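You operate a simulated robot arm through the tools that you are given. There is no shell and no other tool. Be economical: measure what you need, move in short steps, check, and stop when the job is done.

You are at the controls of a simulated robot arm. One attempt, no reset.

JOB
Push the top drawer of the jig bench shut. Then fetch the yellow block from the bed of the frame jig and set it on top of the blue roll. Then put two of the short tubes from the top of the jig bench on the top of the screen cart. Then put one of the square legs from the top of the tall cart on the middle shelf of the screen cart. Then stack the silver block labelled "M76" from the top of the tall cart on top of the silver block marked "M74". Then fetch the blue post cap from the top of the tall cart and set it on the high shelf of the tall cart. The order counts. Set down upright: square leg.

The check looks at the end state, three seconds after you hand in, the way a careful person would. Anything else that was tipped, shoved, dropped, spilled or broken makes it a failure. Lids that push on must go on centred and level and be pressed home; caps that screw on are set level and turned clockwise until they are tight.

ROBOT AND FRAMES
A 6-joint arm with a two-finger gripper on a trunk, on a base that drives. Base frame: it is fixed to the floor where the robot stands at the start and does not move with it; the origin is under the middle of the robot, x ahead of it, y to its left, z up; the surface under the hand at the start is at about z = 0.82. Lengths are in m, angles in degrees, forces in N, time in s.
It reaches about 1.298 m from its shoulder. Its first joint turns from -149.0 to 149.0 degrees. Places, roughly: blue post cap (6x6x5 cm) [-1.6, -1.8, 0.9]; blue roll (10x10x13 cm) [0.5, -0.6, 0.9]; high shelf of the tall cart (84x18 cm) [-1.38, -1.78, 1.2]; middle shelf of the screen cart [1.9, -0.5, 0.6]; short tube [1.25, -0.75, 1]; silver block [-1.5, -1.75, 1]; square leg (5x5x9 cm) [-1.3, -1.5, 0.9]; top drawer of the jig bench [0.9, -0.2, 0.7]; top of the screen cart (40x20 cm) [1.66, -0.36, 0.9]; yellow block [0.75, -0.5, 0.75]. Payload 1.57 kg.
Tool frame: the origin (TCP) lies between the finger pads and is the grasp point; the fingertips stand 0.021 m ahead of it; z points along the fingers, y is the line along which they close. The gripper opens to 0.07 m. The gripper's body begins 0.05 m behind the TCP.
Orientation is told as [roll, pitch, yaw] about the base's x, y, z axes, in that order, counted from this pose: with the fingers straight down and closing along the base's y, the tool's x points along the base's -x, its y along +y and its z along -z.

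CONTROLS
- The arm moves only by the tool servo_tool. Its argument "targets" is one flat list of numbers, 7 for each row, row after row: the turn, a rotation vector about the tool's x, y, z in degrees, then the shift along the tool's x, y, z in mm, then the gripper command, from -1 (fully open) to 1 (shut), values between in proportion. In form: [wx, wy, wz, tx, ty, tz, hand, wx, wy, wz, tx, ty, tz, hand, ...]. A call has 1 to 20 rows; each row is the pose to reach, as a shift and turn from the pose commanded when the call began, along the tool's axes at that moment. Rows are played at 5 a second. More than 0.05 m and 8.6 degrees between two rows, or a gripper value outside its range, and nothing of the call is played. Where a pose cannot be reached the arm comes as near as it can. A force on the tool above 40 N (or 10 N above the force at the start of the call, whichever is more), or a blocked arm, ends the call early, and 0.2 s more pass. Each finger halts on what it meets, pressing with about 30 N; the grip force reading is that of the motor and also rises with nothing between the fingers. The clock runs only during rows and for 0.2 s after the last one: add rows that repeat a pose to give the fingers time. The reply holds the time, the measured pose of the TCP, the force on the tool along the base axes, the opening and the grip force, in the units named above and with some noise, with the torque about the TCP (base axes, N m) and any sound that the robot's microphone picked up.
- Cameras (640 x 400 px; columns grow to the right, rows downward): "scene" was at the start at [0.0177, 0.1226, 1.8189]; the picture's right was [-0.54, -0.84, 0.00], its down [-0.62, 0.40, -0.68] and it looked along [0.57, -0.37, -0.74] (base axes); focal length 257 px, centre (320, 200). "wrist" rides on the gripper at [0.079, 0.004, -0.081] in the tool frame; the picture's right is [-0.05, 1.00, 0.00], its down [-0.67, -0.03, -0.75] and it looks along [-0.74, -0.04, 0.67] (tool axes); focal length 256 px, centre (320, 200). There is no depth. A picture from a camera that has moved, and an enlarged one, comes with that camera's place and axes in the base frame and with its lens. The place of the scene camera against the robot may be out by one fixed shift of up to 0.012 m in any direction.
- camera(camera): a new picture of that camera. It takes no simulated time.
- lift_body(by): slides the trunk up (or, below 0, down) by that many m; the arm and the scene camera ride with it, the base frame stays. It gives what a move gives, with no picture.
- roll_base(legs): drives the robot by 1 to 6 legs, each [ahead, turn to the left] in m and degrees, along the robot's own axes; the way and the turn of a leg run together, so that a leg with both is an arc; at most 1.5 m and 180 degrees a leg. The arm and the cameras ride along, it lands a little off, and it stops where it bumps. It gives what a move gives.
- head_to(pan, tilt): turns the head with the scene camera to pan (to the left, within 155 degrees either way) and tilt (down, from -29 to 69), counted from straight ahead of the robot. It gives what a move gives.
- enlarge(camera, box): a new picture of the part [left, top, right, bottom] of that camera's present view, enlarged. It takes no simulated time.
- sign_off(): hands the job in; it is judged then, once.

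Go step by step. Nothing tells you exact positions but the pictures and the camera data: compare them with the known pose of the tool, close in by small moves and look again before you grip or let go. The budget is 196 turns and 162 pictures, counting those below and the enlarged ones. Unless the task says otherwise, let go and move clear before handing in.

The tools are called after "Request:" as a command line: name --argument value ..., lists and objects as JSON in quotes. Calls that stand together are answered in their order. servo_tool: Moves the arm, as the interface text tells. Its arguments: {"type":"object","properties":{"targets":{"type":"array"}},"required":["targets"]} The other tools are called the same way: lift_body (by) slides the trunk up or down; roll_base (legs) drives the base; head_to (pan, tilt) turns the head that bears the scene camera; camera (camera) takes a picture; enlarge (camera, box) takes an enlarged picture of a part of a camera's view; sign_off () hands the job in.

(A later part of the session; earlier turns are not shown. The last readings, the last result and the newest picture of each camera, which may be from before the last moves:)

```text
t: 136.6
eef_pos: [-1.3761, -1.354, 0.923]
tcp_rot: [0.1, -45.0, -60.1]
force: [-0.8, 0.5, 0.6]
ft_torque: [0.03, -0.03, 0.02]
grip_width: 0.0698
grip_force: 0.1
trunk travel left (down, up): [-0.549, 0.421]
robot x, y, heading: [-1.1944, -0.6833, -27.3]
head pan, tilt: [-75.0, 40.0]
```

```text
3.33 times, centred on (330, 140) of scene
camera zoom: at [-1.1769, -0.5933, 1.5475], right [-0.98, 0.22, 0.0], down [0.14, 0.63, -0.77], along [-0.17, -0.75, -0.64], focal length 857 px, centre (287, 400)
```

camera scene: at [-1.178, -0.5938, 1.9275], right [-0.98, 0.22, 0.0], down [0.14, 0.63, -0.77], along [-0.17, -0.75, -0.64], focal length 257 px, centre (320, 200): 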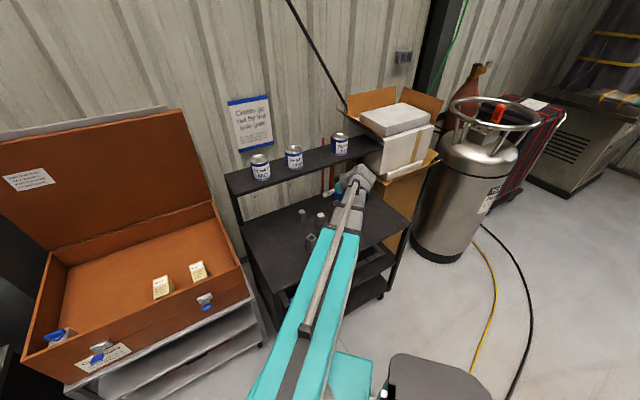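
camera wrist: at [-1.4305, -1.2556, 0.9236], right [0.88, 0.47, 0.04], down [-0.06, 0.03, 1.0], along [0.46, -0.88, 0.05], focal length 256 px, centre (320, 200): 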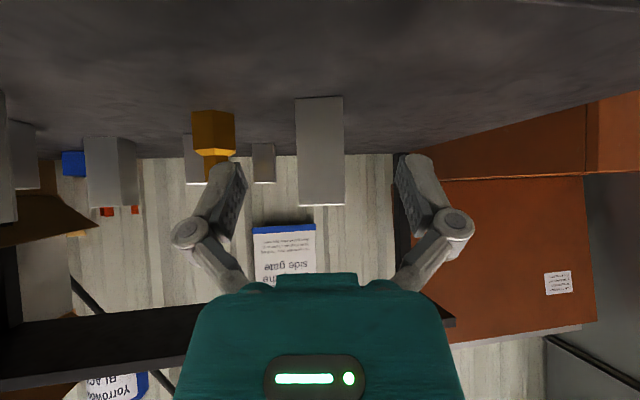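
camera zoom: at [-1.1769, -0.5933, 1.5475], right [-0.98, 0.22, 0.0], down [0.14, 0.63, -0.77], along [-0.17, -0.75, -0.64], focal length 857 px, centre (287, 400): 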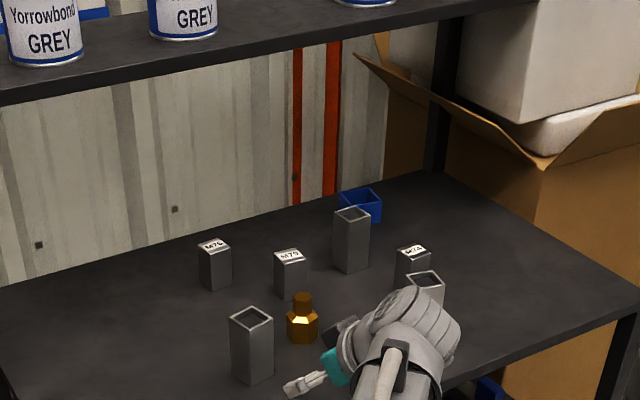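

The leg is 12 cm straight ahead of the hand and aligned, and the surface is at z≈0.849. I'll drop 12 mm and move forward around it.

Request:
lift_body --by -0.012

Request:
servo_tool --targets '[0, 0, 0, -21, 0, 21, -1, 0, 0, 0, -42, 0, 42, -1, 0, 0, 0, -60, 0, 60, -1, 0, 0, 0, -74, 0, 74, -1, 0, 0, 0, -84, 0, 84, -1]'

Request:
camera --camera "wrist"

Request:
enlarge --camera "scene" --box '[260, 80, 400, 200]'

```text
t: 137.2
eef_pos: [-1.3773, -1.3562, 0.9099]
tcp_rot: [0.2, -44.9, -60.0]
force: [0.0, -0.7, 0.2]
ft_torque: [0.04, 0.03, 0.01]
grip_width: 0.0702
grip_force: 0.1
trunk travel left (down, up): [-0.537, 0.433]
robot x, y, heading: [-1.1955, -0.6792, -27.5]
head pan, tilt: [-75.0, 40.0]
```

```text
t: 138.4
eef_pos: [-1.3186, -1.4587, 0.9096]
tcp_rot: [0.2, -45.1, -60.2]
force: [-0.5, -0.5, 0.1]
ft_torque: [0.0, -0.04, -0.02]
grip_width: 0.0698
grip_force: 0.1
trunk travel left (down, up): [-0.537, 0.433]
robot x, y, heading: [-1.1885, -0.6834, -27.2]
head pan, tilt: [-75.0, 40.0]
```

```text
92 pictures are left
camera wrist: at [-1.3712, -1.3593, 0.9116], right [0.88, 0.47, 0.04], down [-0.06, 0.03, 1.0], along [0.46, -0.88, 0.05], focal length 256 px, centre (320, 200)
```

wrist: 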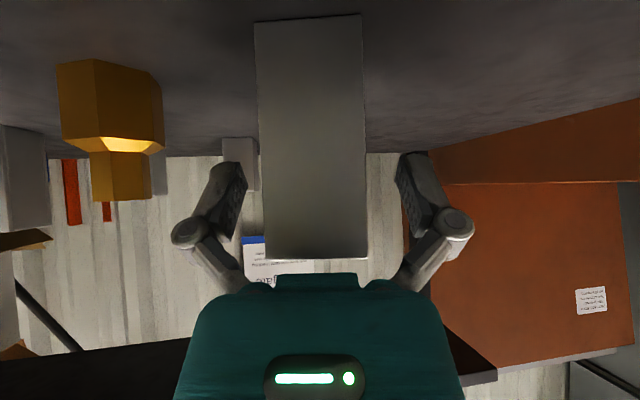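

```text
3.33 times, centred on (330, 140) of scene
camera zoom: at [-1.1769, -0.5934, 1.5355], right [-0.98, 0.22, 0.0], down [0.14, 0.63, -0.77], along [-0.17, -0.75, -0.64], focal length 857 px, centre (287, 400)
```

zoom: 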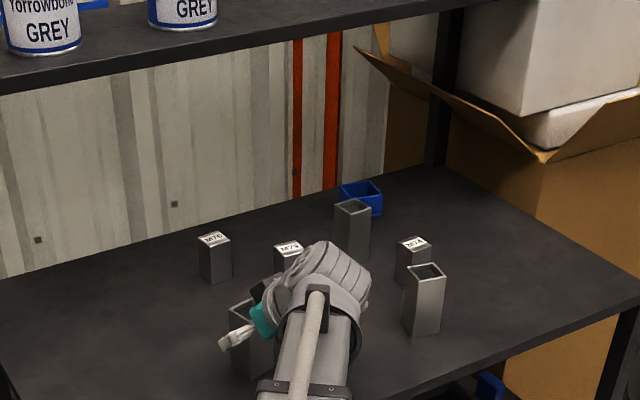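

The leg is between the fingers. Closing.

Request:
servo_tool --targets '[0, 0, 0, 0, -3, 0, 0, 0, 0, 0, 0, -3, 0, 0.5, 0, 0, 0, 0, -3, 0, 1, 0, 0, 0, 0, -3, 0, 1, 0, 0, 0, 0, -3, 0, 1]'

Request:
lift_body --by 0.03

Request:
camera --camera "wrist"

```text
t: 139.6
eef_pos: [-1.3192, -1.4588, 0.9109]
tcp_rot: [0.1, -45.1, -60.1]
force: [0.5, 1.3, 2.2]
ft_torque: [0.04, 0.05, 0.0]
grip_width: 0.0395
grip_force: 30.2
trunk travel left (down, up): [-0.537, 0.433]
robot x, y, heading: [-1.1897, -0.6827, -27.7]
head pan, tilt: [-75.0, 40.0]
```

```text
t: 140.3
eef_pos: [-1.3198, -1.4603, 0.9409]
tcp_rot: [0.2, -45.1, -60.1]
force: [0.4, 0.3, -2.5]
ft_torque: [0.02, 0.04, -0.04]
grip_width: 0.0396
grip_force: 29.6
trunk travel left (down, up): [-0.567, 0.403]
robot x, y, heading: [-1.1938, -0.6836, -27.6]
head pan, tilt: [-75.0, 40.0]
```

```text
90 pictures are left
camera wrist: at [-1.3732, -1.3604, 0.9416], right [0.88, 0.47, 0.04], down [-0.06, 0.03, 1.0], along [0.46, -0.88, 0.06], focal length 256 px, centre (320, 200)
```

wrist: 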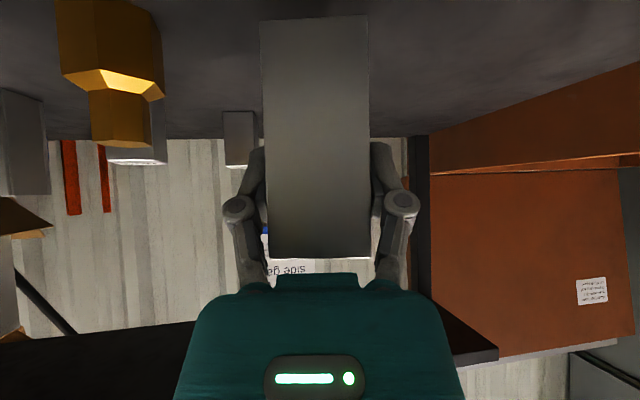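

The leg is held, with its bottom 61 mm below the TCP. The arm is telescopic and straight, so I can plan lines easily. I'll lift and swing it to the robot's front for driving.

Request:
lift_body --by 0.26

Request:
servo_tool --targets '[-0.94, 0, -0.94, 1, 46.4, -1, 1, -1.89, 0, -1.89, 2, 92.8, -2, 1, -2.83, 0, -2.83, 3, 139.1, -3, 1, -3.77, 0, -3.77, 3.9, 185.5, -3.9, 1, -4.71, 0, -4.71, 4.9, 231.9, -4.9, 1, -5.66, 0, -5.66, 5.9, 278.3, -5.9, 1, -6.6, 0, -6.6, 6.9, 324.7, -6.9, 1, -7.54, 0, -7.54, 7.9, 371, -7.9, 1, -8.48, 0, -8.48, 8.9, 417.4, -8.9, 1, -9.43, 0, -9.43, 9.9, 463.8, -9.9, 1, -10.37, 0, -10.37, 10.9, 510.2, -10.9, 1, -11.3, 0, -11.3, 11.8, 556.6, -11.8, 1, -12.25, 0, -12.25, 12.8, 602.9, -12.8, 1, -13.2, 0, -13.2, 13.8, 649.3, -13.8, 1, -14.14, 0, -14.14, 14.8, 695.7, -14.8, 1]'

Request:
camera --camera "scene"

```text
t: 143.0
eef_pos: [-1.3187, -1.4606, 1.2006]
tcp_rot: [0.3, -45.1, -60.1]
force: [-0.1, 0.3, -0.9]
ft_torque: [-0.02, 0.01, 0.0]
grip_width: 0.0393
grip_force: 30.3
trunk travel left (down, up): [-0.827, 0.143]
robot x, y, heading: [-1.192, -0.689, -27.5]
head pan, tilt: [-75.0, 40.0]
```

```text
t: 146.2
eef_pos: [-0.69, -1.1279, 1.201]
tcp_rot: [0.1, -45.0, -40.1]
force: [0.3, 0.3, -1.6]
ft_torque: [0.01, 0.02, 0.02]
grip_width: 0.0398
grip_force: 29.5
out of reach, approached as far as the arm can: row 7, 8, 9, 10, 11, 12, 13, 14, 15
trunk travel left (down, up): [-0.827, 0.143]
robot x, y, heading: [-1.1889, -0.6846, -27.4]
head pan, tilt: [-75.0, 40.0]
```

```text
89 pictures are left
camera scene: at [-1.176, -0.593, 1.8254], right [-0.98, 0.22, 0.0], down [0.14, 0.63, -0.77], along [-0.17, -0.75, -0.64], focal length 257 px, centre (320, 200)
```

scene: 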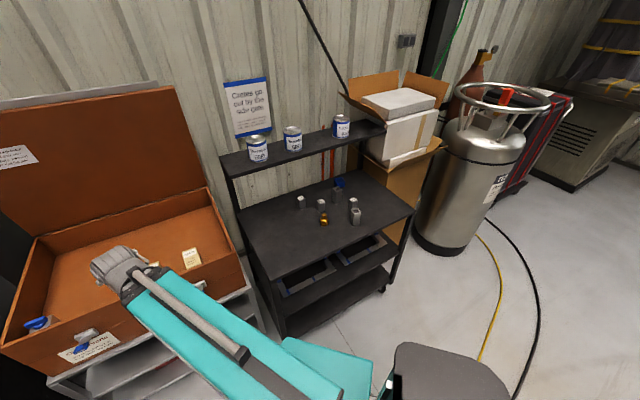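

I'll raise fully and drive to the spot in front of the screen cart's open side, via the same corridor.

Request:
lift_body --by 0.13

Request:
roll_base --legs '[[0, 60], [1.2, 0], [0, -14.7], [1.3, 0]]'

Request:
head_to --pan -60 --tilt 45

Request:
camera --camera "scene"

```text
t: 147.8
eef_pos: [-0.6912, -1.1289, 1.3291]
tcp_rot: [0.1, -45.0, -40.1]
force: [-0.1, -0.4, -1.7]
ft_torque: [0.01, -0.01, -0.01]
grip_width: 0.0393
grip_force: 30.2
trunk travel left (down, up): [-0.957, 0.013]
robot x, y, heading: [-1.1877, -0.6884, -27.8]
head pan, tilt: [-75.0, 40.0]
```

```text
t: 167.9
eef_pos: [1.745, 0.3646, 1.3298]
tcp_rot: [0.1, -45.0, 3.9]
force: [0.1, 0.5, -1.9]
ft_torque: [-0.03, 0.0, 0.0]
grip_width: 0.0393
grip_force: 29.9
trunk travel left (down, up): [-0.957, 0.013]
robot x, y, heading: [1.077, 0.3383, 16.7]
head pan, tilt: [-75.0, 40.0]
```

```text
t: 168.7
eef_pos: [1.744, 0.3662, 1.3302]
tcp_rot: [0.1, -45.0, 4.0]
force: [0.4, -0.3, -1.4]
ft_torque: [0.01, -0.02, -0.03]
grip_width: 0.0394
grip_force: 29.6
trunk travel left (down, up): [-0.957, 0.013]
robot x, y, heading: [1.0764, 0.3372, 16.6]
head pan, tilt: [-60.0, 45.0]
```

```text
88 pictures are left
camera scene: at [1.0375, 0.4361, 1.9482], right [-0.69, -0.73, 0.0], down [-0.52, 0.48, -0.71], along [0.52, -0.48, -0.71], focal length 257 px, centre (320, 200)
```

scene: 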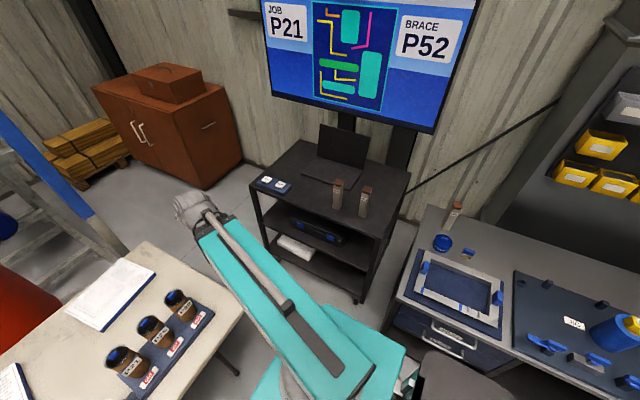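

Request:
servo_tool --targets '[2.83, 0, 2.83, 15.6, -37.4, -15.6, 1, 5.66, 0, 5.66, 31.3, -74.8, -31.3, 1, 8.49, 0, 8.49, 46.9, -112.2, -46.9, 1, 11.3, 0, 11.3, 62.6, -149.6, -62.6, 1, 14.1, 0, 14.1, 78.2, -187, -78.2, 1, 17, 0, 17, 93.9, -224.4, -93.9, 1, 19.8, 0, 19.8, 109.5, -261.8, -109.5, 1, 22.6, 0, 22.6, 125.2, -299.2, -125.2, 1, 25.5, 0, 25.5, 140.8, -336.6, -140.8, 1, 28.3, 0, 28.3, 156.5, -374, -156.5, 1, 31.1, 0, 31.1, 172.1, -411.4, -172.1, 1, 33.9, 0, 33.9, 187.8, -448.8, -187.8, 1, 36.8, 0, 36.8, 203.4, -486.2, -203.4, 1, 39.6, 0, 39.6, 219, -523.6, -219, 1, 42.43, 0, 42.43, 234.7, -561, -234.7, 1]'

Request:
camera --camera "scene"

Request:
camera --camera "wrist"

```text
t: 171.9
eef_pos: [1.4535, -0.2207, 1.33]
tcp_rot: [0.0, -44.8, -56.1]
force: [-0.2, -1.3, -0.5]
ft_torque: [0.02, 0.03, 0.01]
grip_width: 0.0391
grip_force: 29.8
out of reach, approached as far as the arm can: row 1, 2, 3, 4, 5, 6, 7, 8, 9, 10, 11, 12
trunk travel left (down, up): [-0.957, 0.013]
robot x, y, heading: [1.0783, 0.3376, 17.2]
head pan, tilt: [-60.0, 45.0]
```

```text
87 pictures are left
camera scene: at [1.0367, 0.4349, 1.9482], right [-0.68, -0.73, 0.0], down [-0.52, 0.48, -0.71], along [0.52, -0.48, -0.71], focal length 257 px, centre (320, 200)
```

scene: 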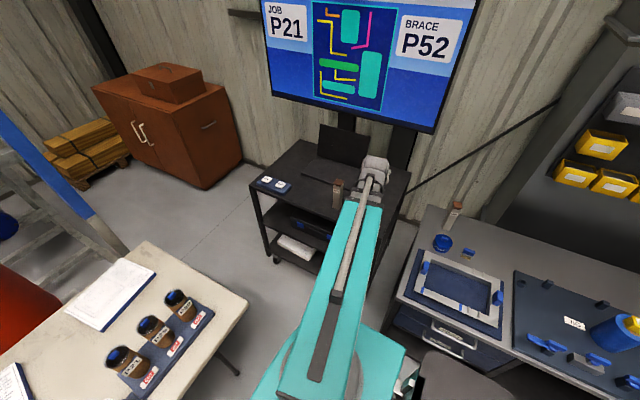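

```text
86 pictures are left
camera wrist: at [1.393, -0.1252, 1.3314], right [0.85, 0.53, 0.04], down [-0.06, 0.02, 1.0], along [0.52, -0.85, 0.05], focal length 256 px, centre (320, 200)
```

wrist: 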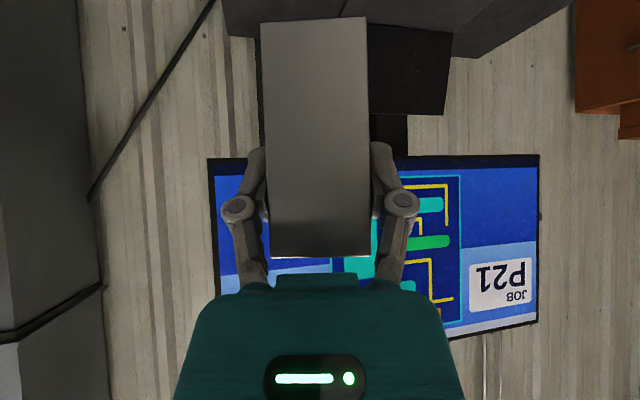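

Request:
lift_body --by -0.33

Request:
camera --camera "wrist"

Request:
enlarge --camera "scene" --box '[230, 100, 450, 260]'

```text
t: 175.2
eef_pos: [1.4536, -0.2194, 0.9992]
tcp_rot: [0.0, -44.9, -56.1]
force: [-0.3, 0.0, -2.2]
ft_torque: [-0.01, 0.01, 0.0]
grip_width: 0.0394
grip_force: 30.1
trunk travel left (down, up): [-0.627, 0.343]
robot x, y, heading: [1.0726, 0.3391, 16.7]
head pan, tilt: [-60.0, 45.0]
```

```text
85 pictures are left
camera wrist: at [1.3934, -0.124, 1.0016], right [0.85, 0.53, 0.04], down [-0.06, 0.02, 1.0], along [0.53, -0.85, 0.05], focal length 256 px, centre (320, 200)
```

wrist: 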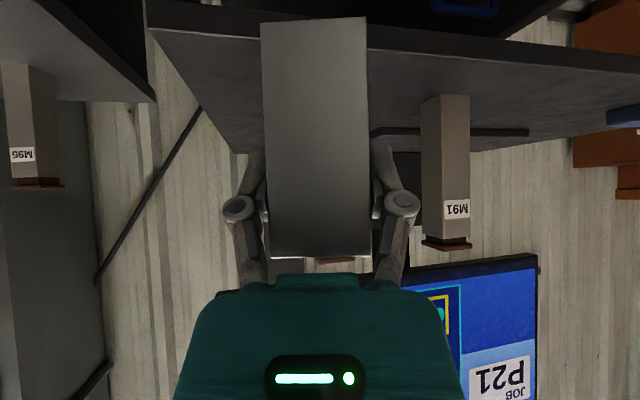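

```text
2.50 times, centred on (340, 180) of scene
camera zoom: at [1.0372, 0.4357, 1.6182], right [-0.68, -0.73, 0.0], down [-0.52, 0.48, -0.71], along [0.52, -0.48, -0.71], focal length 643 px, centre (270, 250)
```

zoom: 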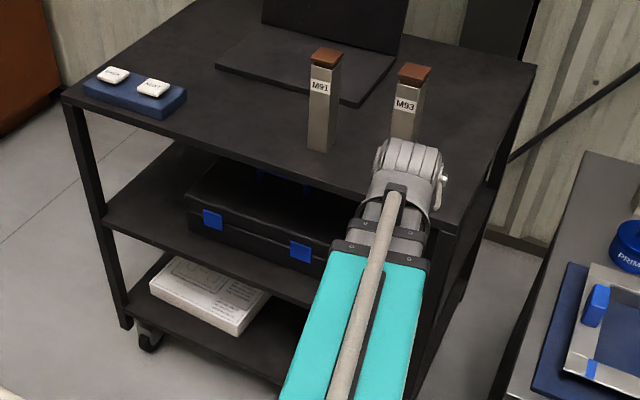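

Request:
lift_body --by -0.27

Request:
camera --camera "wrist"

Request:
enlarge --camera "scene" --box '[230, 40, 450, 200]'

```text
t: 177.9
eef_pos: [1.454, -0.2192, 0.7304]
tcp_rot: [0.0, -45.0, -56.1]
force: [-0.3, 0.2, -1.1]
ft_torque: [0.02, 0.02, 0.01]
grip_width: 0.0392
grip_force: 30.0
trunk travel left (down, up): [-0.357, 0.613]
robot x, y, heading: [1.0789, 0.3396, 16.9]
head pan, tilt: [-60.0, 45.0]
```

```text
83 pictures are left
camera wrist: at [1.3934, -0.124, 0.7316], right [0.85, 0.53, 0.04], down [-0.06, 0.02, 1.0], along [0.53, -0.85, 0.05], focal length 256 px, centre (320, 200)
```

wrist: 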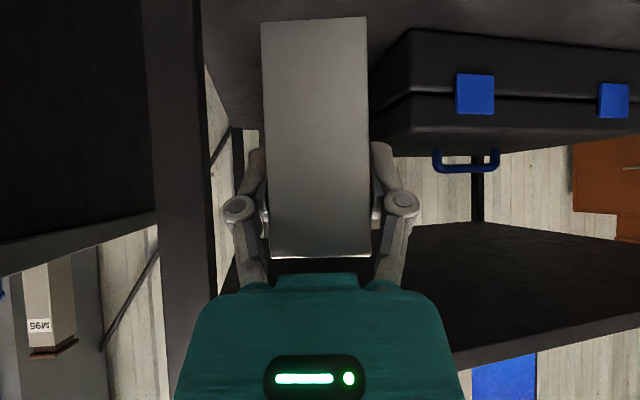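

```text
2.50 times, centred on (340, 120) of scene
camera zoom: at [1.0372, 0.4358, 1.3482], right [-0.68, -0.73, 0.0], down [-0.52, 0.48, -0.71], along [0.52, -0.48, -0.71], focal length 643 px, centre (270, 400)
```

zoom: 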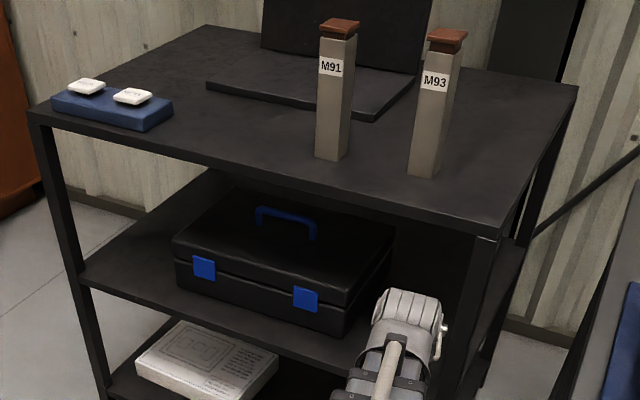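

The toolbox's right end is at u≈0.21 and the post ends at u≈0.03, so the gap fits. I'll lower 55 mm, then move straight in.

Request:
lift_body --by -0.055

Request:
servo_tool --targets '[0, 0, 0, -20, 0, 20, 1, 0, 0, 0, -40, 0, 40, 1, 0, 0, 0, -60, 0, 60, 1]'

Request:
camera --camera "wrist"

Request:
enlarge --camera "scene" --box '[230, 40, 450, 200]'

```text
t: 178.9
eef_pos: [1.4539, -0.2199, 0.6749]
tcp_rot: [0.1, -44.9, -56.1]
force: [0.0, -1.0, -0.7]
ft_torque: [0.02, -0.03, 0.01]
grip_width: 0.0394
grip_force: 30.1
trunk travel left (down, up): [-0.302, 0.668]
robot x, y, heading: [1.0793, 0.3373, 16.8]
head pan, tilt: [-60.0, 45.0]
```

```text
t: 179.7
eef_pos: [1.5021, -0.2922, 0.6755]
tcp_rot: [0.2, -45.0, -56.0]
force: [-0.8, 0.2, -1.7]
ft_torque: [0.02, -0.03, -0.01]
grip_width: 0.0396
grip_force: 30.3
trunk travel left (down, up): [-0.302, 0.668]
robot x, y, heading: [1.0743, 0.3392, 17.0]
head pan, tilt: [-60.0, 45.0]
```

```text
81 pictures are left
camera wrist: at [1.4419, -0.1965, 0.6767], right [0.85, 0.53, 0.04], down [-0.06, 0.03, 1.0], along [0.53, -0.85, 0.05], focal length 256 px, centre (320, 200)
```

wrist: 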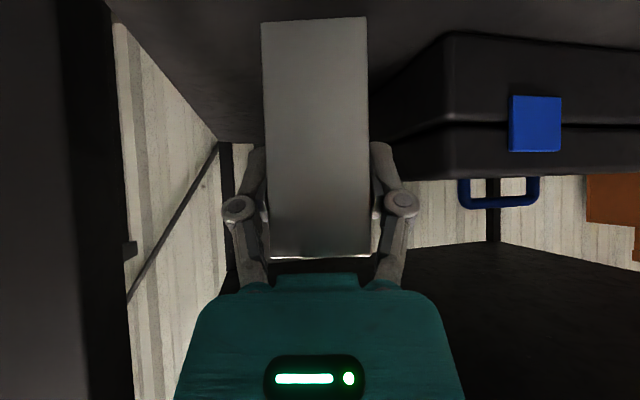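

```text
2.50 times, centred on (340, 120) of scene
camera zoom: at [1.0371, 0.4359, 1.2932], right [-0.68, -0.73, 0.0], down [-0.52, 0.48, -0.71], along [0.52, -0.48, -0.71], focal length 643 px, centre (270, 400)
```

zoom: 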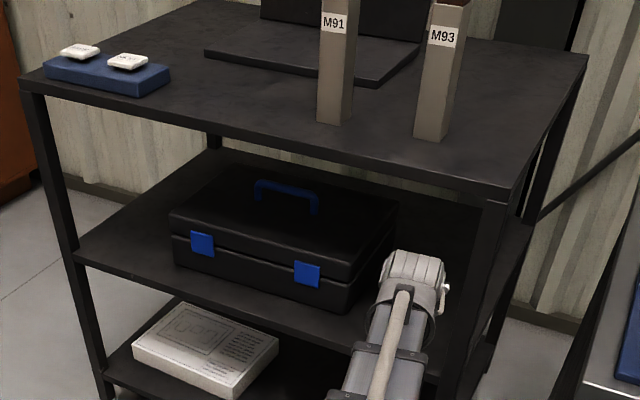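

Request:
servo_tool --targets '[0, 0, 0, -20, 0, 20, 1, 0, 0, 0, -40, 0, 40, 1]'

Request:
lift_body --by -0.035

Request:
camera --camera "wrist"

Request:
enlarge --camera "scene" --box '[230, 40, 450, 200]'

```text
t: 180.3
eef_pos: [1.535, -0.3385, 0.6762]
tcp_rot: [0.1, -45.0, -56.0]
force: [0.2, -0.1, -0.7]
ft_torque: [0.04, 0.02, -0.01]
grip_width: 0.0393
grip_force: 29.7
trunk travel left (down, up): [-0.302, 0.668]
robot x, y, heading: [1.0763, 0.3379, 16.8]
head pan, tilt: [-60.0, 45.0]
```

```text
t: 181.1
eef_pos: [1.5341, -0.3376, 0.6401]
tcp_rot: [0.0, -45.0, -56.1]
force: [-0.2, 0.1, -1.8]
ft_torque: [0.04, -0.01, 0.03]
grip_width: 0.0393
grip_force: 30.1
trunk travel left (down, up): [-0.267, 0.703]
robot x, y, heading: [1.0788, 0.3361, 16.8]
head pan, tilt: [-60.0, 45.0]
```

```text
79 pictures are left
camera wrist: at [1.4737, -0.2422, 0.6415], right [0.85, 0.53, 0.04], down [-0.06, 0.03, 1.0], along [0.53, -0.85, 0.05], focal length 256 px, centre (320, 200)
```

wrist: 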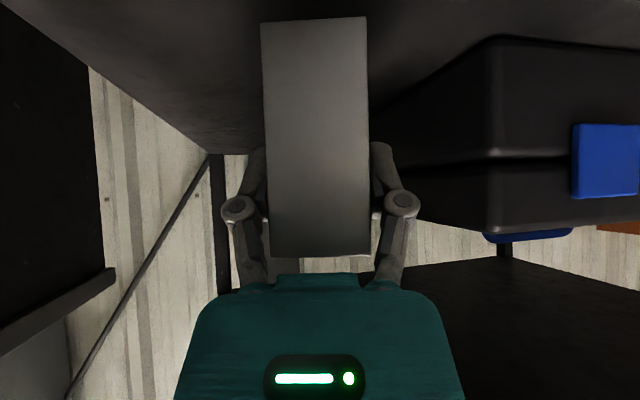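

```text
2.50 times, centred on (340, 120) of scene
camera zoom: at [1.0372, 0.4357, 1.2582], right [-0.68, -0.73, 0.0], down [-0.52, 0.48, -0.71], along [0.52, -0.48, -0.71], focal length 643 px, centre (270, 400)
```

zoom: 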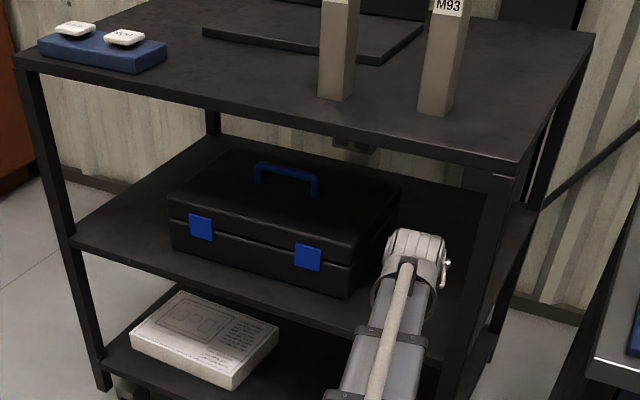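

Request:
lift_body --by -0.016

Request:
lift_body --by -0.006

```text
t: 181.7
eef_pos: [1.5342, -0.337, 0.6248]
tcp_rot: [0.0, -45.0, -56.0]
force: [0.2, 0.5, -2.2]
ft_torque: [0.07, 0.02, -0.02]
grip_width: 0.0397
grip_force: 30.1
trunk travel left (down, up): [-0.251, 0.719]
robot x, y, heading: [1.0766, 0.3426, 17.0]
head pan, tilt: [-60.0, 45.0]
```

```text
t: 182.2
eef_pos: [1.5353, -0.3381, 0.6198]
tcp_rot: [0.0, -45.3, -56.1]
force: [3.2, -0.2, 19.2]
ft_torque: [-0.45, -0.35, 0.08]
grip_width: 0.0394
grip_force: 30.2
trunk travel left (down, up): [-0.245, 0.725]
robot x, y, heading: [1.0757, 0.3355, 16.7]
head pan, tilt: [-60.0, 45.0]
```

Contact at z≈0.62. I'll relieve 2 mm, then release.

Request:
lift_body --by 0.002

Request:
servo_tool --targets '[0, 0, 0, 0, 0, 0, 0.2, 0, 0, 0, 0, 0, 0, 0, 0, 0, 0, 0, 0, 0, -0.3, 0, 0, 0, 0, 0, 0, -0.6, 0, 0, 0, 0, 0, 0, -0.8, 0, 0, 0, 0, 0, 0, -0.8]'

Request:
camera --camera "wrist"

```text
t: 182.8
eef_pos: [1.5355, -0.3384, 0.6212]
tcp_rot: [0.2, -45.0, -56.1]
force: [6.4, -4.3, 8.0]
ft_torque: [-0.45, -0.42, 0.12]
grip_width: 0.0397
grip_force: 29.7
trunk travel left (down, up): [-0.247, 0.723]
robot x, y, heading: [1.0734, 0.339, 16.9]
head pan, tilt: [-60.0, 45.0]
```

```text
t: 184.2
eef_pos: [1.5349, -0.3382, 0.6203]
tcp_rot: [0.1, -45.0, -56.2]
force: [0.5, -0.5, 0.1]
ft_torque: [0.04, -0.01, 0.01]
grip_width: 0.0628
grip_force: 0.0
trunk travel left (down, up): [-0.247, 0.723]
robot x, y, heading: [1.0758, 0.3385, 16.9]
head pan, tilt: [-60.0, 45.0]
```

```text
77 pictures are left
camera wrist: at [1.4737, -0.2421, 0.6216], right [0.85, 0.53, 0.04], down [-0.06, 0.03, 1.0], along [0.53, -0.85, 0.05], focal length 256 px, centre (320, 200)
```

wrist: 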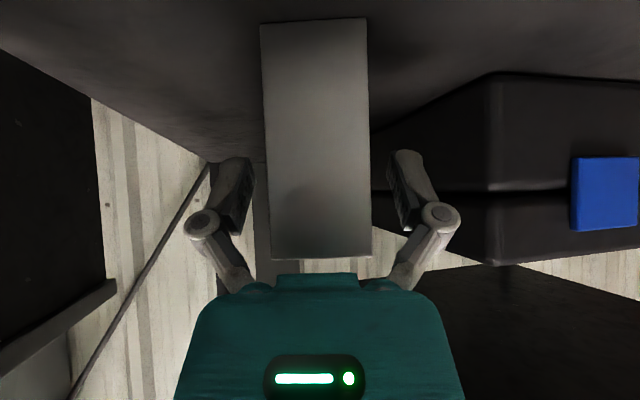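

The leg stands free. I'll back straight out.

Request:
servo_tool --targets '[0, 0, 0, 15, 0, -15, -0.8, 0, 0, 0, 35, 0, -35, -0.8, 0, 0, 0, 60, 0, -60, -0.8, 0, 0, 0, 85, 0, -85, -0.8, 0, 0, 0, 110, 0, -110, -0.8]'

Request:
camera --camera "wrist"

```text
t: 185.3
eef_pos: [1.4459, -0.2086, 0.6212]
tcp_rot: [0.1, -44.9, -56.0]
force: [-0.1, -0.6, 0.0]
ft_torque: [-0.01, 0.0, -0.02]
grip_width: 0.0632
grip_force: 0.1
trunk travel left (down, up): [-0.247, 0.723]
robot x, y, heading: [1.0756, 0.3399, 16.6]
head pan, tilt: [-60.0, 45.0]
```

```text
76 pictures are left
camera wrist: at [1.385, -0.113, 0.6215], right [0.85, 0.53, 0.04], down [-0.06, 0.03, 1.0], along [0.53, -0.85, 0.05], focal length 256 px, centre (320, 200)
```

wrist: 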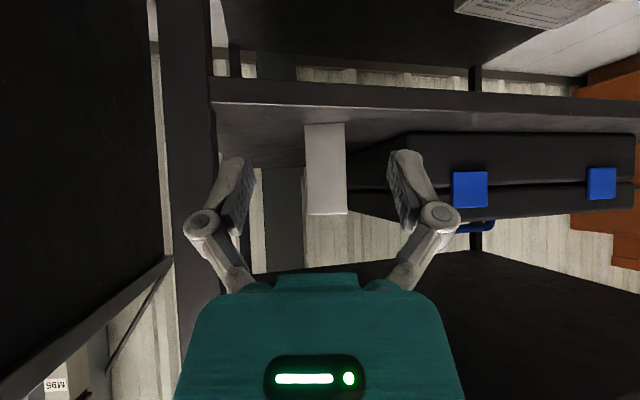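

The leg is upright on the middle shelf. I'll raise and swing the arm forward, then return to the tall cart.

Request:
lift_body --by 0.4

Request:
lift_body --by 0.31

Request:
camera --camera "scene"

```text
t: 189.2
eef_pos: [1.4462, -0.2097, 1.0199]
tcp_rot: [0.2, -44.9, -56.0]
force: [0.2, -0.3, -0.3]
ft_torque: [-0.01, 0.02, 0.01]
grip_width: 0.063
grip_force: 0.0
trunk travel left (down, up): [-0.647, 0.323]
robot x, y, heading: [1.074, 0.3389, 16.7]
head pan, tilt: [-60.0, 45.0]
```

```text
t: 192.3
eef_pos: [1.4462, -0.2099, 1.3297]
tcp_rot: [0.1, -45.0, -56.1]
force: [0.2, -1.0, -0.4]
ft_torque: [0.01, 0.01, 0.02]
grip_width: 0.0628
grip_force: 0.1
trunk travel left (down, up): [-0.957, 0.013]
robot x, y, heading: [1.0766, 0.3427, 16.7]
head pan, tilt: [-60.0, 45.0]
```

```text
75 pictures are left
camera scene: at [1.0371, 0.4358, 1.9482], right [-0.68, -0.73, 0.0], down [-0.52, 0.48, -0.71], along [0.52, -0.48, -0.71], focal length 257 px, centre (320, 200)
```

scene: 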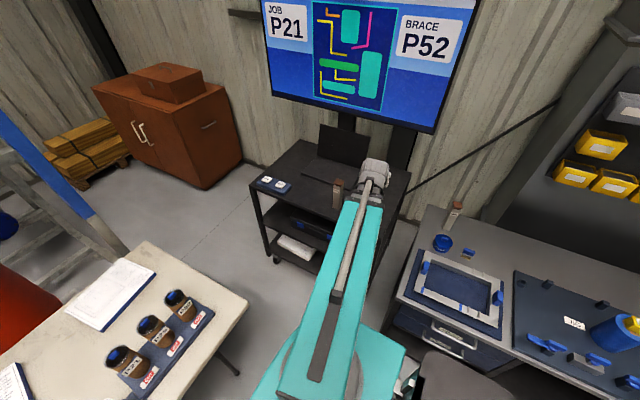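

Request:
servo_tool --targets '[-2.83, 0, -2.83, 15, 37.9, -15, 0, -5.66, 0, -5.66, 30.1, 75.7, -30.1, 0, -8.49, 0, -8.49, 45.2, 113.6, -45.2, 0, -11.3, 0, -11.3, 60.3, 151.5, -60.3, 0, -14.1, 0, -14.1, 75.3, 189.3, -75.3, 0, -17, 0, -17, 90.4, 227.2, -90.4, 0, -19.8, 0, -19.8, 105.5, 265, -105.5, 0, -22.6, 0, -22.6, 120.5, 303, -120.5, 0, -25.5, 0, -25.5, 135.6, 340.8, -135.6, 0, -28.3, 0, -28.3, 150.7, 378.7, -150.7, 0, -31.1, 0, -31.1, 165.7, 416.5, -165.7, 0, -33.9, 0, -33.9, 180.8, 454.4, -180.8, 0, -36.8, 0, -36.8, 195.9, 492.3, -195.9, 0, -39.6, 0, -39.6, 211, 530, -211, 0, -42.43, 0, -42.43, 226, 568, -226, 0]'

Request:
enlarge --camera "scene" --box '[240, 120, 440, 300]'

```text
t: 195.5
eef_pos: [1.743, 0.3745, 1.3313]
tcp_rot: [0.0, -44.9, 4.1]
force: [0.0, 1.1, 0.0]
ft_torque: [-0.01, -0.03, -0.01]
grip_width: 0.0347
grip_force: 0.1
out of reach, approached as far as the arm can: row 2, 3, 4, 5, 6, 7, 8, 9, 10, 11, 12, 13, 14, 15
trunk travel left (down, up): [-0.957, 0.013]
robot x, y, heading: [1.0798, 0.3378, 16.9]
head pan, tilt: [-60.0, 45.0]
```

```text
2.22 times, centred on (340, 210) of scene
camera zoom: at [1.0372, 0.4367, 1.9482], right [-0.68, -0.73, 0.0], down [-0.52, 0.48, -0.71], along [0.52, -0.48, -0.71], focal length 571 px, centre (276, 178)
```

zoom: 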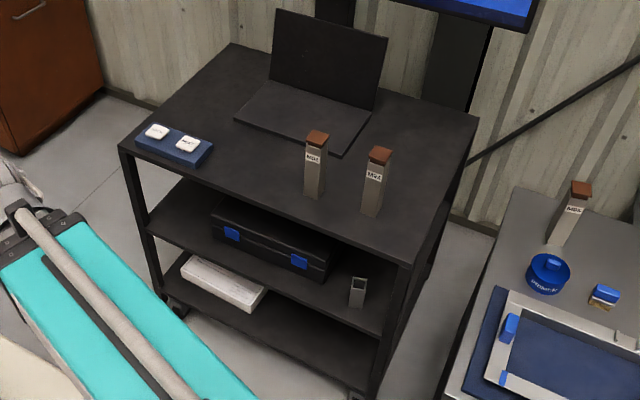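

Leg and tubes are all standing. Driving back to the tall cart, a bit closer this time.

Request:
roll_base --legs '[[-1.3, 0], [0, 15.1], [-1.4, 0], [0, -60]]'

Request:
head_to --pan -70 --tilt 40

Request:
camera --camera "scene"

```text
t: 216.6
eef_pos: [-0.826, -1.2433, 1.3305]
tcp_rot: [0.0, -44.9, -41.1]
force: [-1.0, 0.3, -0.7]
ft_torque: [-0.02, -0.01, -0.02]
grip_width: 0.0346
grip_force: 0.0
trunk travel left (down, up): [-0.957, 0.013]
robot x, y, heading: [-1.3135, -0.7912, -27.8]
head pan, tilt: [-60.0, 45.0]
```

```text
t: 217.4
eef_pos: [-0.8247, -1.2426, 1.3299]
tcp_rot: [-0.1, -44.9, -40.9]
force: [-0.1, 0.5, 0.4]
ft_torque: [0.0, 0.01, 0.01]
grip_width: 0.0351
grip_force: 0.0
trunk travel left (down, up): [-0.957, 0.013]
robot x, y, heading: [-1.3161, -0.7881, -27.8]
head pan, tilt: [-70.0, 40.0]
```

```text
73 pictures are left
camera scene: at [-1.2926, -0.6951, 1.9554], right [-0.99, 0.14, 0.0], down [0.09, 0.64, -0.77], along [-0.11, -0.76, -0.64], focal length 257 px, centre (320, 200)
```

scene: 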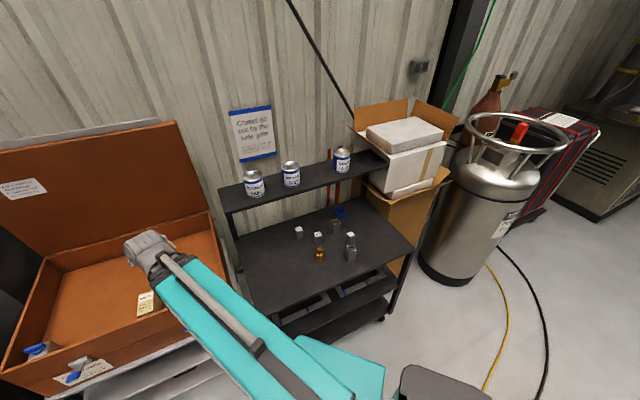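

Request:
enlarge --camera "scene" --box '[220, 140, 420, 300]'

Request:
enlarge --camera "scene" --box '[280, 195, 380, 275]'

```text
2.50 times, centred on (320, 220) of scene
camera zoom: at [-1.2926, -0.6951, 1.9554], right [-0.99, 0.14, 0.0], down [0.09, 0.64, -0.77], along [-0.11, -0.76, -0.64], focal length 643 px, centre (320, 150)
```

zoom: 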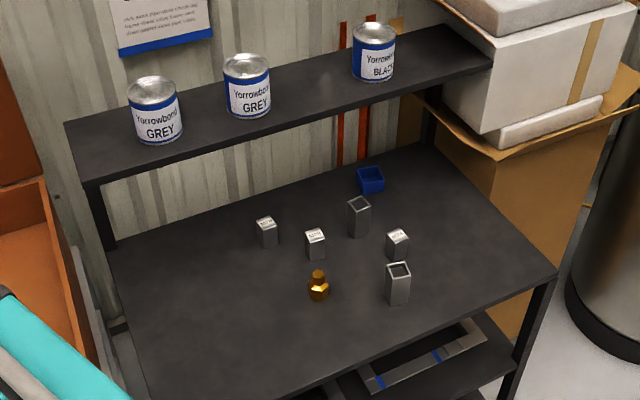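

```text
5.00 times, centred on (330, 235) of scene
camera zoom: at [-1.2926, -0.6951, 1.9554], right [-0.99, 0.14, 0.0], down [0.09, 0.64, -0.77], along [-0.11, -0.76, -0.64], focal length 1285 px, centre (270, 25)
```

zoom: 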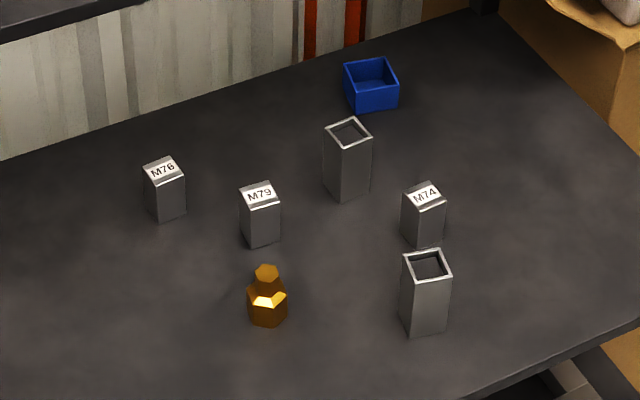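

Request:
enlarge --camera "scene" --box '[292, 215, 332, 247]'

Request:
enlarge --camera "scene" --box '[325, 200, 375, 240]'

```text
12.50 times, centred on (312, 231) of scene
camera zoom: at [-1.2926, -0.6951, 1.9554], right [-0.99, 0.14, 0.0], down [0.09, 0.64, -0.77], along [-0.11, -0.76, -0.64], focal length 3213 px, centre (420, -188)
```

zoom: 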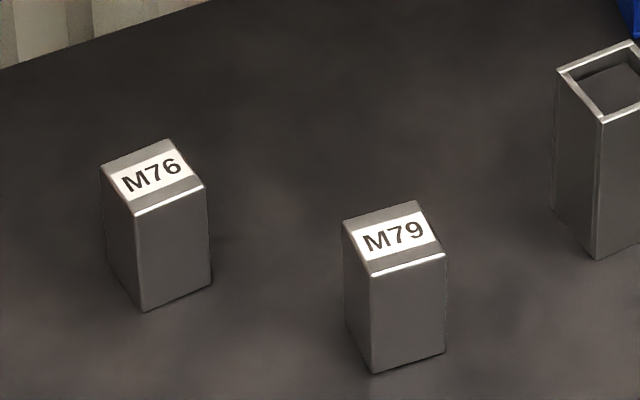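

```text
10.00 times, centred on (350, 220) of scene
camera zoom: at [-1.2926, -0.6951, 1.9554], right [-0.99, 0.14, 0.0], down [0.09, 0.64, -0.77], along [-0.11, -0.76, -0.64], focal length 2570 px, centre (20, 0)
```

zoom: 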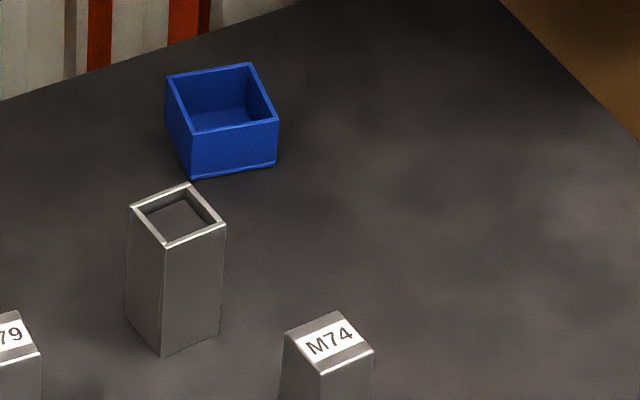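

M76 is at (-1.318,-1.695), about 3.4 cm square and turned about 23°. M74 is at (-1.597,-1.618), turned about 21°. M76 sits partly below the high shelf, so I'll keep the 45° tilt, point at -67°, and line up behind it.

Request:
servo_tool --targets '[1.31, 0, 1.31, 11, -42.4, -11, -0.6, 2.63, 0, 2.63, 22.1, -84.9, -22.1, -0.6, 3.94, 0, 3.94, 33.1, -127.3, -33.1, -0.6, 5.26, 0, 5.26, 44.2, -169.7, -44.2, -0.6, 6.57, 0, 6.57, 55.2, -212, -55.2, -0.6, 7.89, 0, 7.89, 66.3, -254.6, -66.3, -0.6, 9.2, 0, 9.2, 77.3, -297, -77.3, -0.6, 10.5, 0, 10.5, 88.4, -339.4, -88.4, -0.6, 11.8, 0, 11.8, 99.4, -381.9, -99.4, -0.6, 13.1, 0, 13.1, 110.5, -424.3, -110.5, -0.6, 14.5, 0, 14.5, 121.5, -466.7, -121.5, -0.6, 15.8, 0, 15.8, 132.6, -509, -132.6, -0.6, 17.1, 0, 17.1, 143.6, -551.6, -143.6, -0.6, 18.4, 0, 18.4, 154.7, -594, -154.7, -0.6]'

Request:
lift_body --by -0.31

Request:
camera --camera "wrist"

Request:
enlarge --camera "scene" --box '[220, 80, 420, 240]'

```text
t: 220.4
eef_pos: [-1.3806, -1.5498, 1.3287]
tcp_rot: [0.2, -44.8, -67.1]
force: [0.2, -0.1, 0.0]
ft_torque: [-0.02, 0.02, 0.02]
grip_width: 0.056
grip_force: 0.1
out of reach, approached as far as the arm can: row 1, 2, 3, 4, 5, 6
trunk travel left (down, up): [-0.957, 0.013]
robot x, y, heading: [-1.3138, -0.7858, -28.1]
head pan, tilt: [-70.0, 40.0]
```

```text
t: 223.4
eef_pos: [-1.3787, -1.5494, 1.0199]
tcp_rot: [0.0, -44.8, -67.0]
force: [0.4, -0.3, -0.4]
ft_torque: [0.0, 0.03, 0.0]
grip_width: 0.0563
grip_force: 0.1
trunk travel left (down, up): [-0.647, 0.323]
robot x, y, heading: [-1.3146, -0.7828, -28.0]
head pan, tilt: [-70.0, 40.0]
```

```text
68 pictures are left
camera wrist: at [-1.4202, -1.445, 1.0216], right [0.93, 0.36, 0.04], down [-0.05, 0.03, 1.0], along [0.35, -0.93, 0.05], focal length 256 px, centre (320, 200)
```

wrist: 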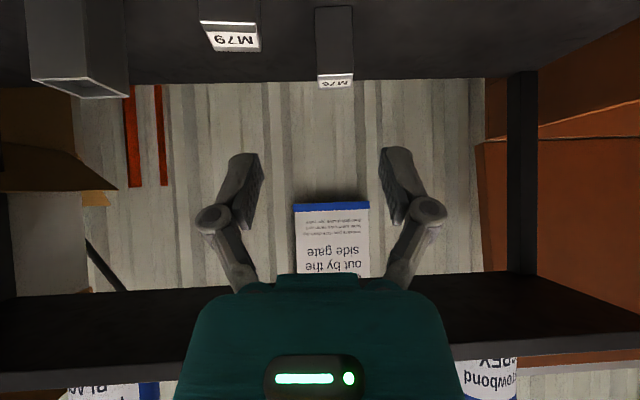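

```text
2.50 times, centred on (320, 160) of scene
camera zoom: at [-1.2934, -0.6956, 1.6455], right [-0.99, 0.14, 0.0], down [0.09, 0.64, -0.77], along [-0.11, -0.76, -0.64], focal length 643 px, centre (320, 300)
```

zoom: 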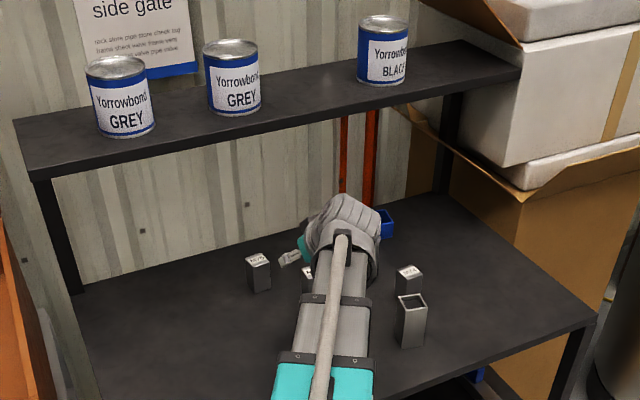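

Request:
lift_body --by -0.03

Request:
servo_tool --targets '[0, 0, 0, -20, 4, 20, -0.6, 0, 0, 0, -45, 8, 45, -0.6, 0, 0, 0, -70, 12, 70, -0.6]'

Request:
camera --camera "wrist"

```text
t: 224.2
eef_pos: [-1.3794, -1.55, 0.9888]
tcp_rot: [0.0, -44.7, -67.0]
force: [0.0, -0.4, -0.1]
ft_torque: [-0.03, 0.01, 0.01]
grip_width: 0.056
grip_force: 0.1
trunk travel left (down, up): [-0.617, 0.353]
robot x, y, heading: [-1.318, -0.7827, -27.8]
head pan, tilt: [-70.0, 40.0]
```

```text
t: 225.0
eef_pos: [-1.3303, -1.6363, 0.9906]
tcp_rot: [0.1, -44.8, -67.1]
force: [0.8, 0.4, -0.6]
ft_torque: [0.02, -0.02, -0.01]
grip_width: 0.0559
grip_force: 0.0
trunk travel left (down, up): [-0.617, 0.353]
robot x, y, heading: [-1.3158, -0.7839, -28.2]
head pan, tilt: [-70.0, 40.0]
```

```text
66 pictures are left
camera wrist: at [-1.3716, -1.5315, 0.9915], right [0.93, 0.35, 0.04], down [-0.05, 0.03, 1.0], along [0.35, -0.93, 0.05], focal length 256 px, centre (320, 200)
```

wrist: 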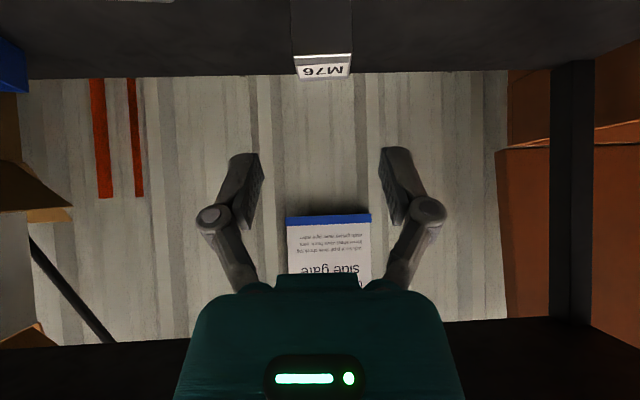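

Request:
servo_tool --targets '[0, 0, 0, -18, 1, 18, -0.6, 0, 0, 0, -36, 1, 36, -0.6]'

Request:
lift_body --by -0.05

Request:
camera --camera "wrist"

Request:
enlarge --camera "scene" --box '[260, 90, 400, 200]'

```text
t: 225.6
eef_pos: [-1.3089, -1.683, 0.9895]
tcp_rot: [0.1, -44.8, -67.1]
force: [0.3, 0.2, 0.5]
ft_torque: [-0.02, 0.03, -0.03]
grip_width: 0.0562
grip_force: 0.1
trunk travel left (down, up): [-0.617, 0.353]
robot x, y, heading: [-1.3121, -0.7882, -28.0]
head pan, tilt: [-70.0, 40.0]
```

```text
t: 226.5
eef_pos: [-1.3079, -1.6821, 0.9398]
tcp_rot: [0.0, -44.8, -67.0]
force: [-0.5, -0.5, -0.2]
ft_torque: [0.04, 0.03, 0.01]
grip_width: 0.0559
grip_force: 0.1
trunk travel left (down, up): [-0.567, 0.403]
robot x, y, heading: [-1.3141, -0.7888, -28.2]
head pan, tilt: [-70.0, 40.0]
```

```text
65 pictures are left
camera wrist: at [-1.3498, -1.5774, 0.9415], right [0.93, 0.36, 0.04], down [-0.05, 0.03, 1.0], along [0.35, -0.93, 0.05], focal length 256 px, centre (320, 200)
```

wrist: 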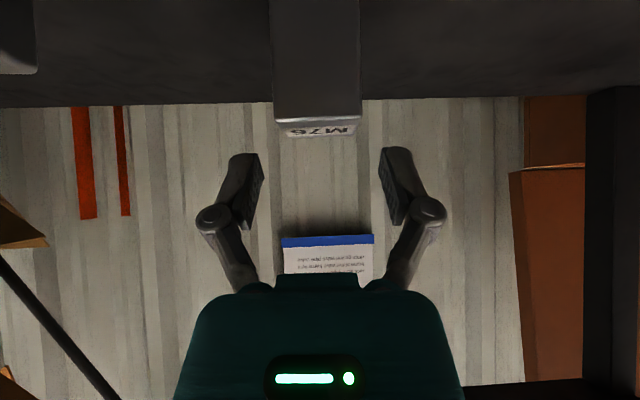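

```text
3.64 times, centred on (330, 145) of scene
camera zoom: at [-1.2934, -0.6956, 1.5654], right [-0.99, 0.14, 0.0], down [0.09, 0.64, -0.77], along [-0.11, -0.76, -0.64], focal length 935 px, centre (284, 400)
```

zoom: 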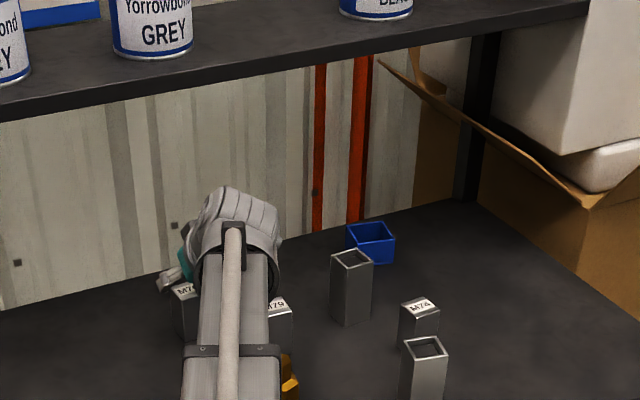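

Request:
servo_tool --targets '[0, 0, 0, -3, -1, 3, -0.6]'

Request:
lift_body --by -0.05

Request:
camera --camera "wrist"

```text
t: 226.9
eef_pos: [-1.3064, -1.6872, 0.9404]
tcp_rot: [0.0, -44.8, -67.0]
force: [0.4, -0.2, 0.3]
ft_torque: [-0.02, -0.02, -0.01]
grip_width: 0.0559
grip_force: 0.1
trunk travel left (down, up): [-0.567, 0.403]
robot x, y, heading: [-1.3154, -0.7863, -27.9]
head pan, tilt: [-70.0, 40.0]
```

```text
t: 227.8
eef_pos: [-1.3086, -1.6864, 0.8892]
tcp_rot: [0.0, -44.7, -66.9]
force: [0.6, -0.4, 0.3]
ft_torque: [-0.02, 0.02, 0.03]
grip_width: 0.0559
grip_force: 0.0
trunk travel left (down, up): [-0.517, 0.453]
robot x, y, heading: [-1.3174, -0.7865, -27.8]
head pan, tilt: [-70.0, 40.0]
```

```text
63 pictures are left
camera wrist: at [-1.3489, -1.5816, 0.8915], right [0.93, 0.36, 0.04], down [-0.05, 0.03, 1.0], along [0.35, -0.93, 0.05], focal length 256 px, centre (320, 200)
```

wrist: 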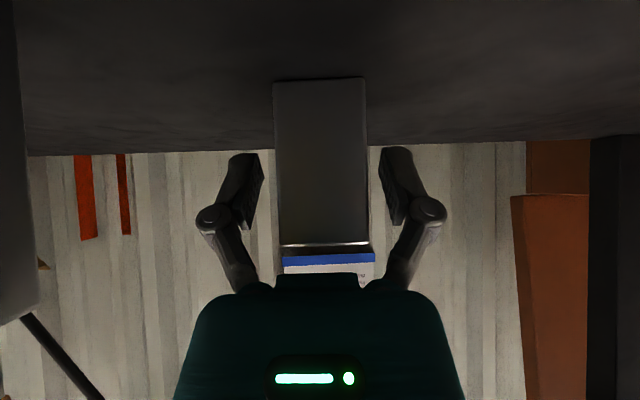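

The block is between the fingers. Closing and lifting.

Request:
servo_tool --targets '[0, 0, 0, 0, 0, 0, 0, 0, 0, 0, 0, 0, 0, 0.5, 0, 0, 0, 0, 0, 0, 1, 0, 0, 0, 0, 0, 0, 1, 0, 0, 0, 0, 0, 0, 1]'

Request:
lift_body --by 0.11

Request:
camera --camera "wrist"

```text
t: 229.0
eef_pos: [-1.3076, -1.6875, 0.8897]
tcp_rot: [0.0, -44.8, -66.9]
force: [3.1, 1.4, 1.0]
ft_torque: [0.13, -0.26, 0.01]
grip_width: 0.0358
grip_force: 30.0
trunk travel left (down, up): [-0.517, 0.453]
robot x, y, heading: [-1.316, -0.7858, -28.3]
head pan, tilt: [-70.0, 40.0]
```

```text
t: 230.4
eef_pos: [-1.308, -1.688, 0.9994]
tcp_rot: [0.0, -44.8, -67.1]
force: [0.2, -0.1, -2.8]
ft_torque: [0.03, -0.01, 0.0]
grip_width: 0.0356
grip_force: 29.9
trunk travel left (down, up): [-0.627, 0.343]
robot x, y, heading: [-1.3148, -0.7853, -27.8]
head pan, tilt: [-70.0, 40.0]
```

```text
62 pictures are left
camera wrist: at [-1.3489, -1.5819, 1.0013], right [0.93, 0.36, 0.04], down [-0.05, 0.03, 1.0], along [0.35, -0.93, 0.05], focal length 256 px, centre (320, 200)
```

wrist: 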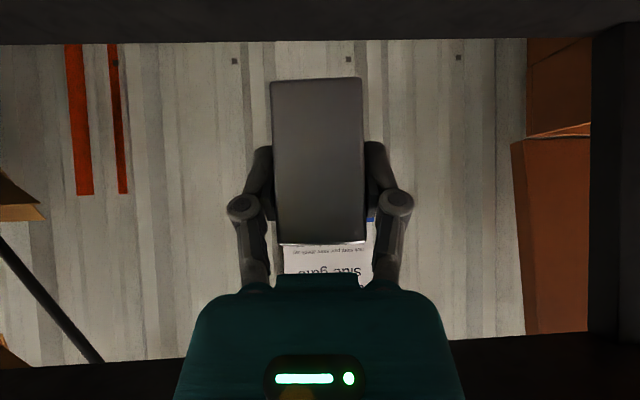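

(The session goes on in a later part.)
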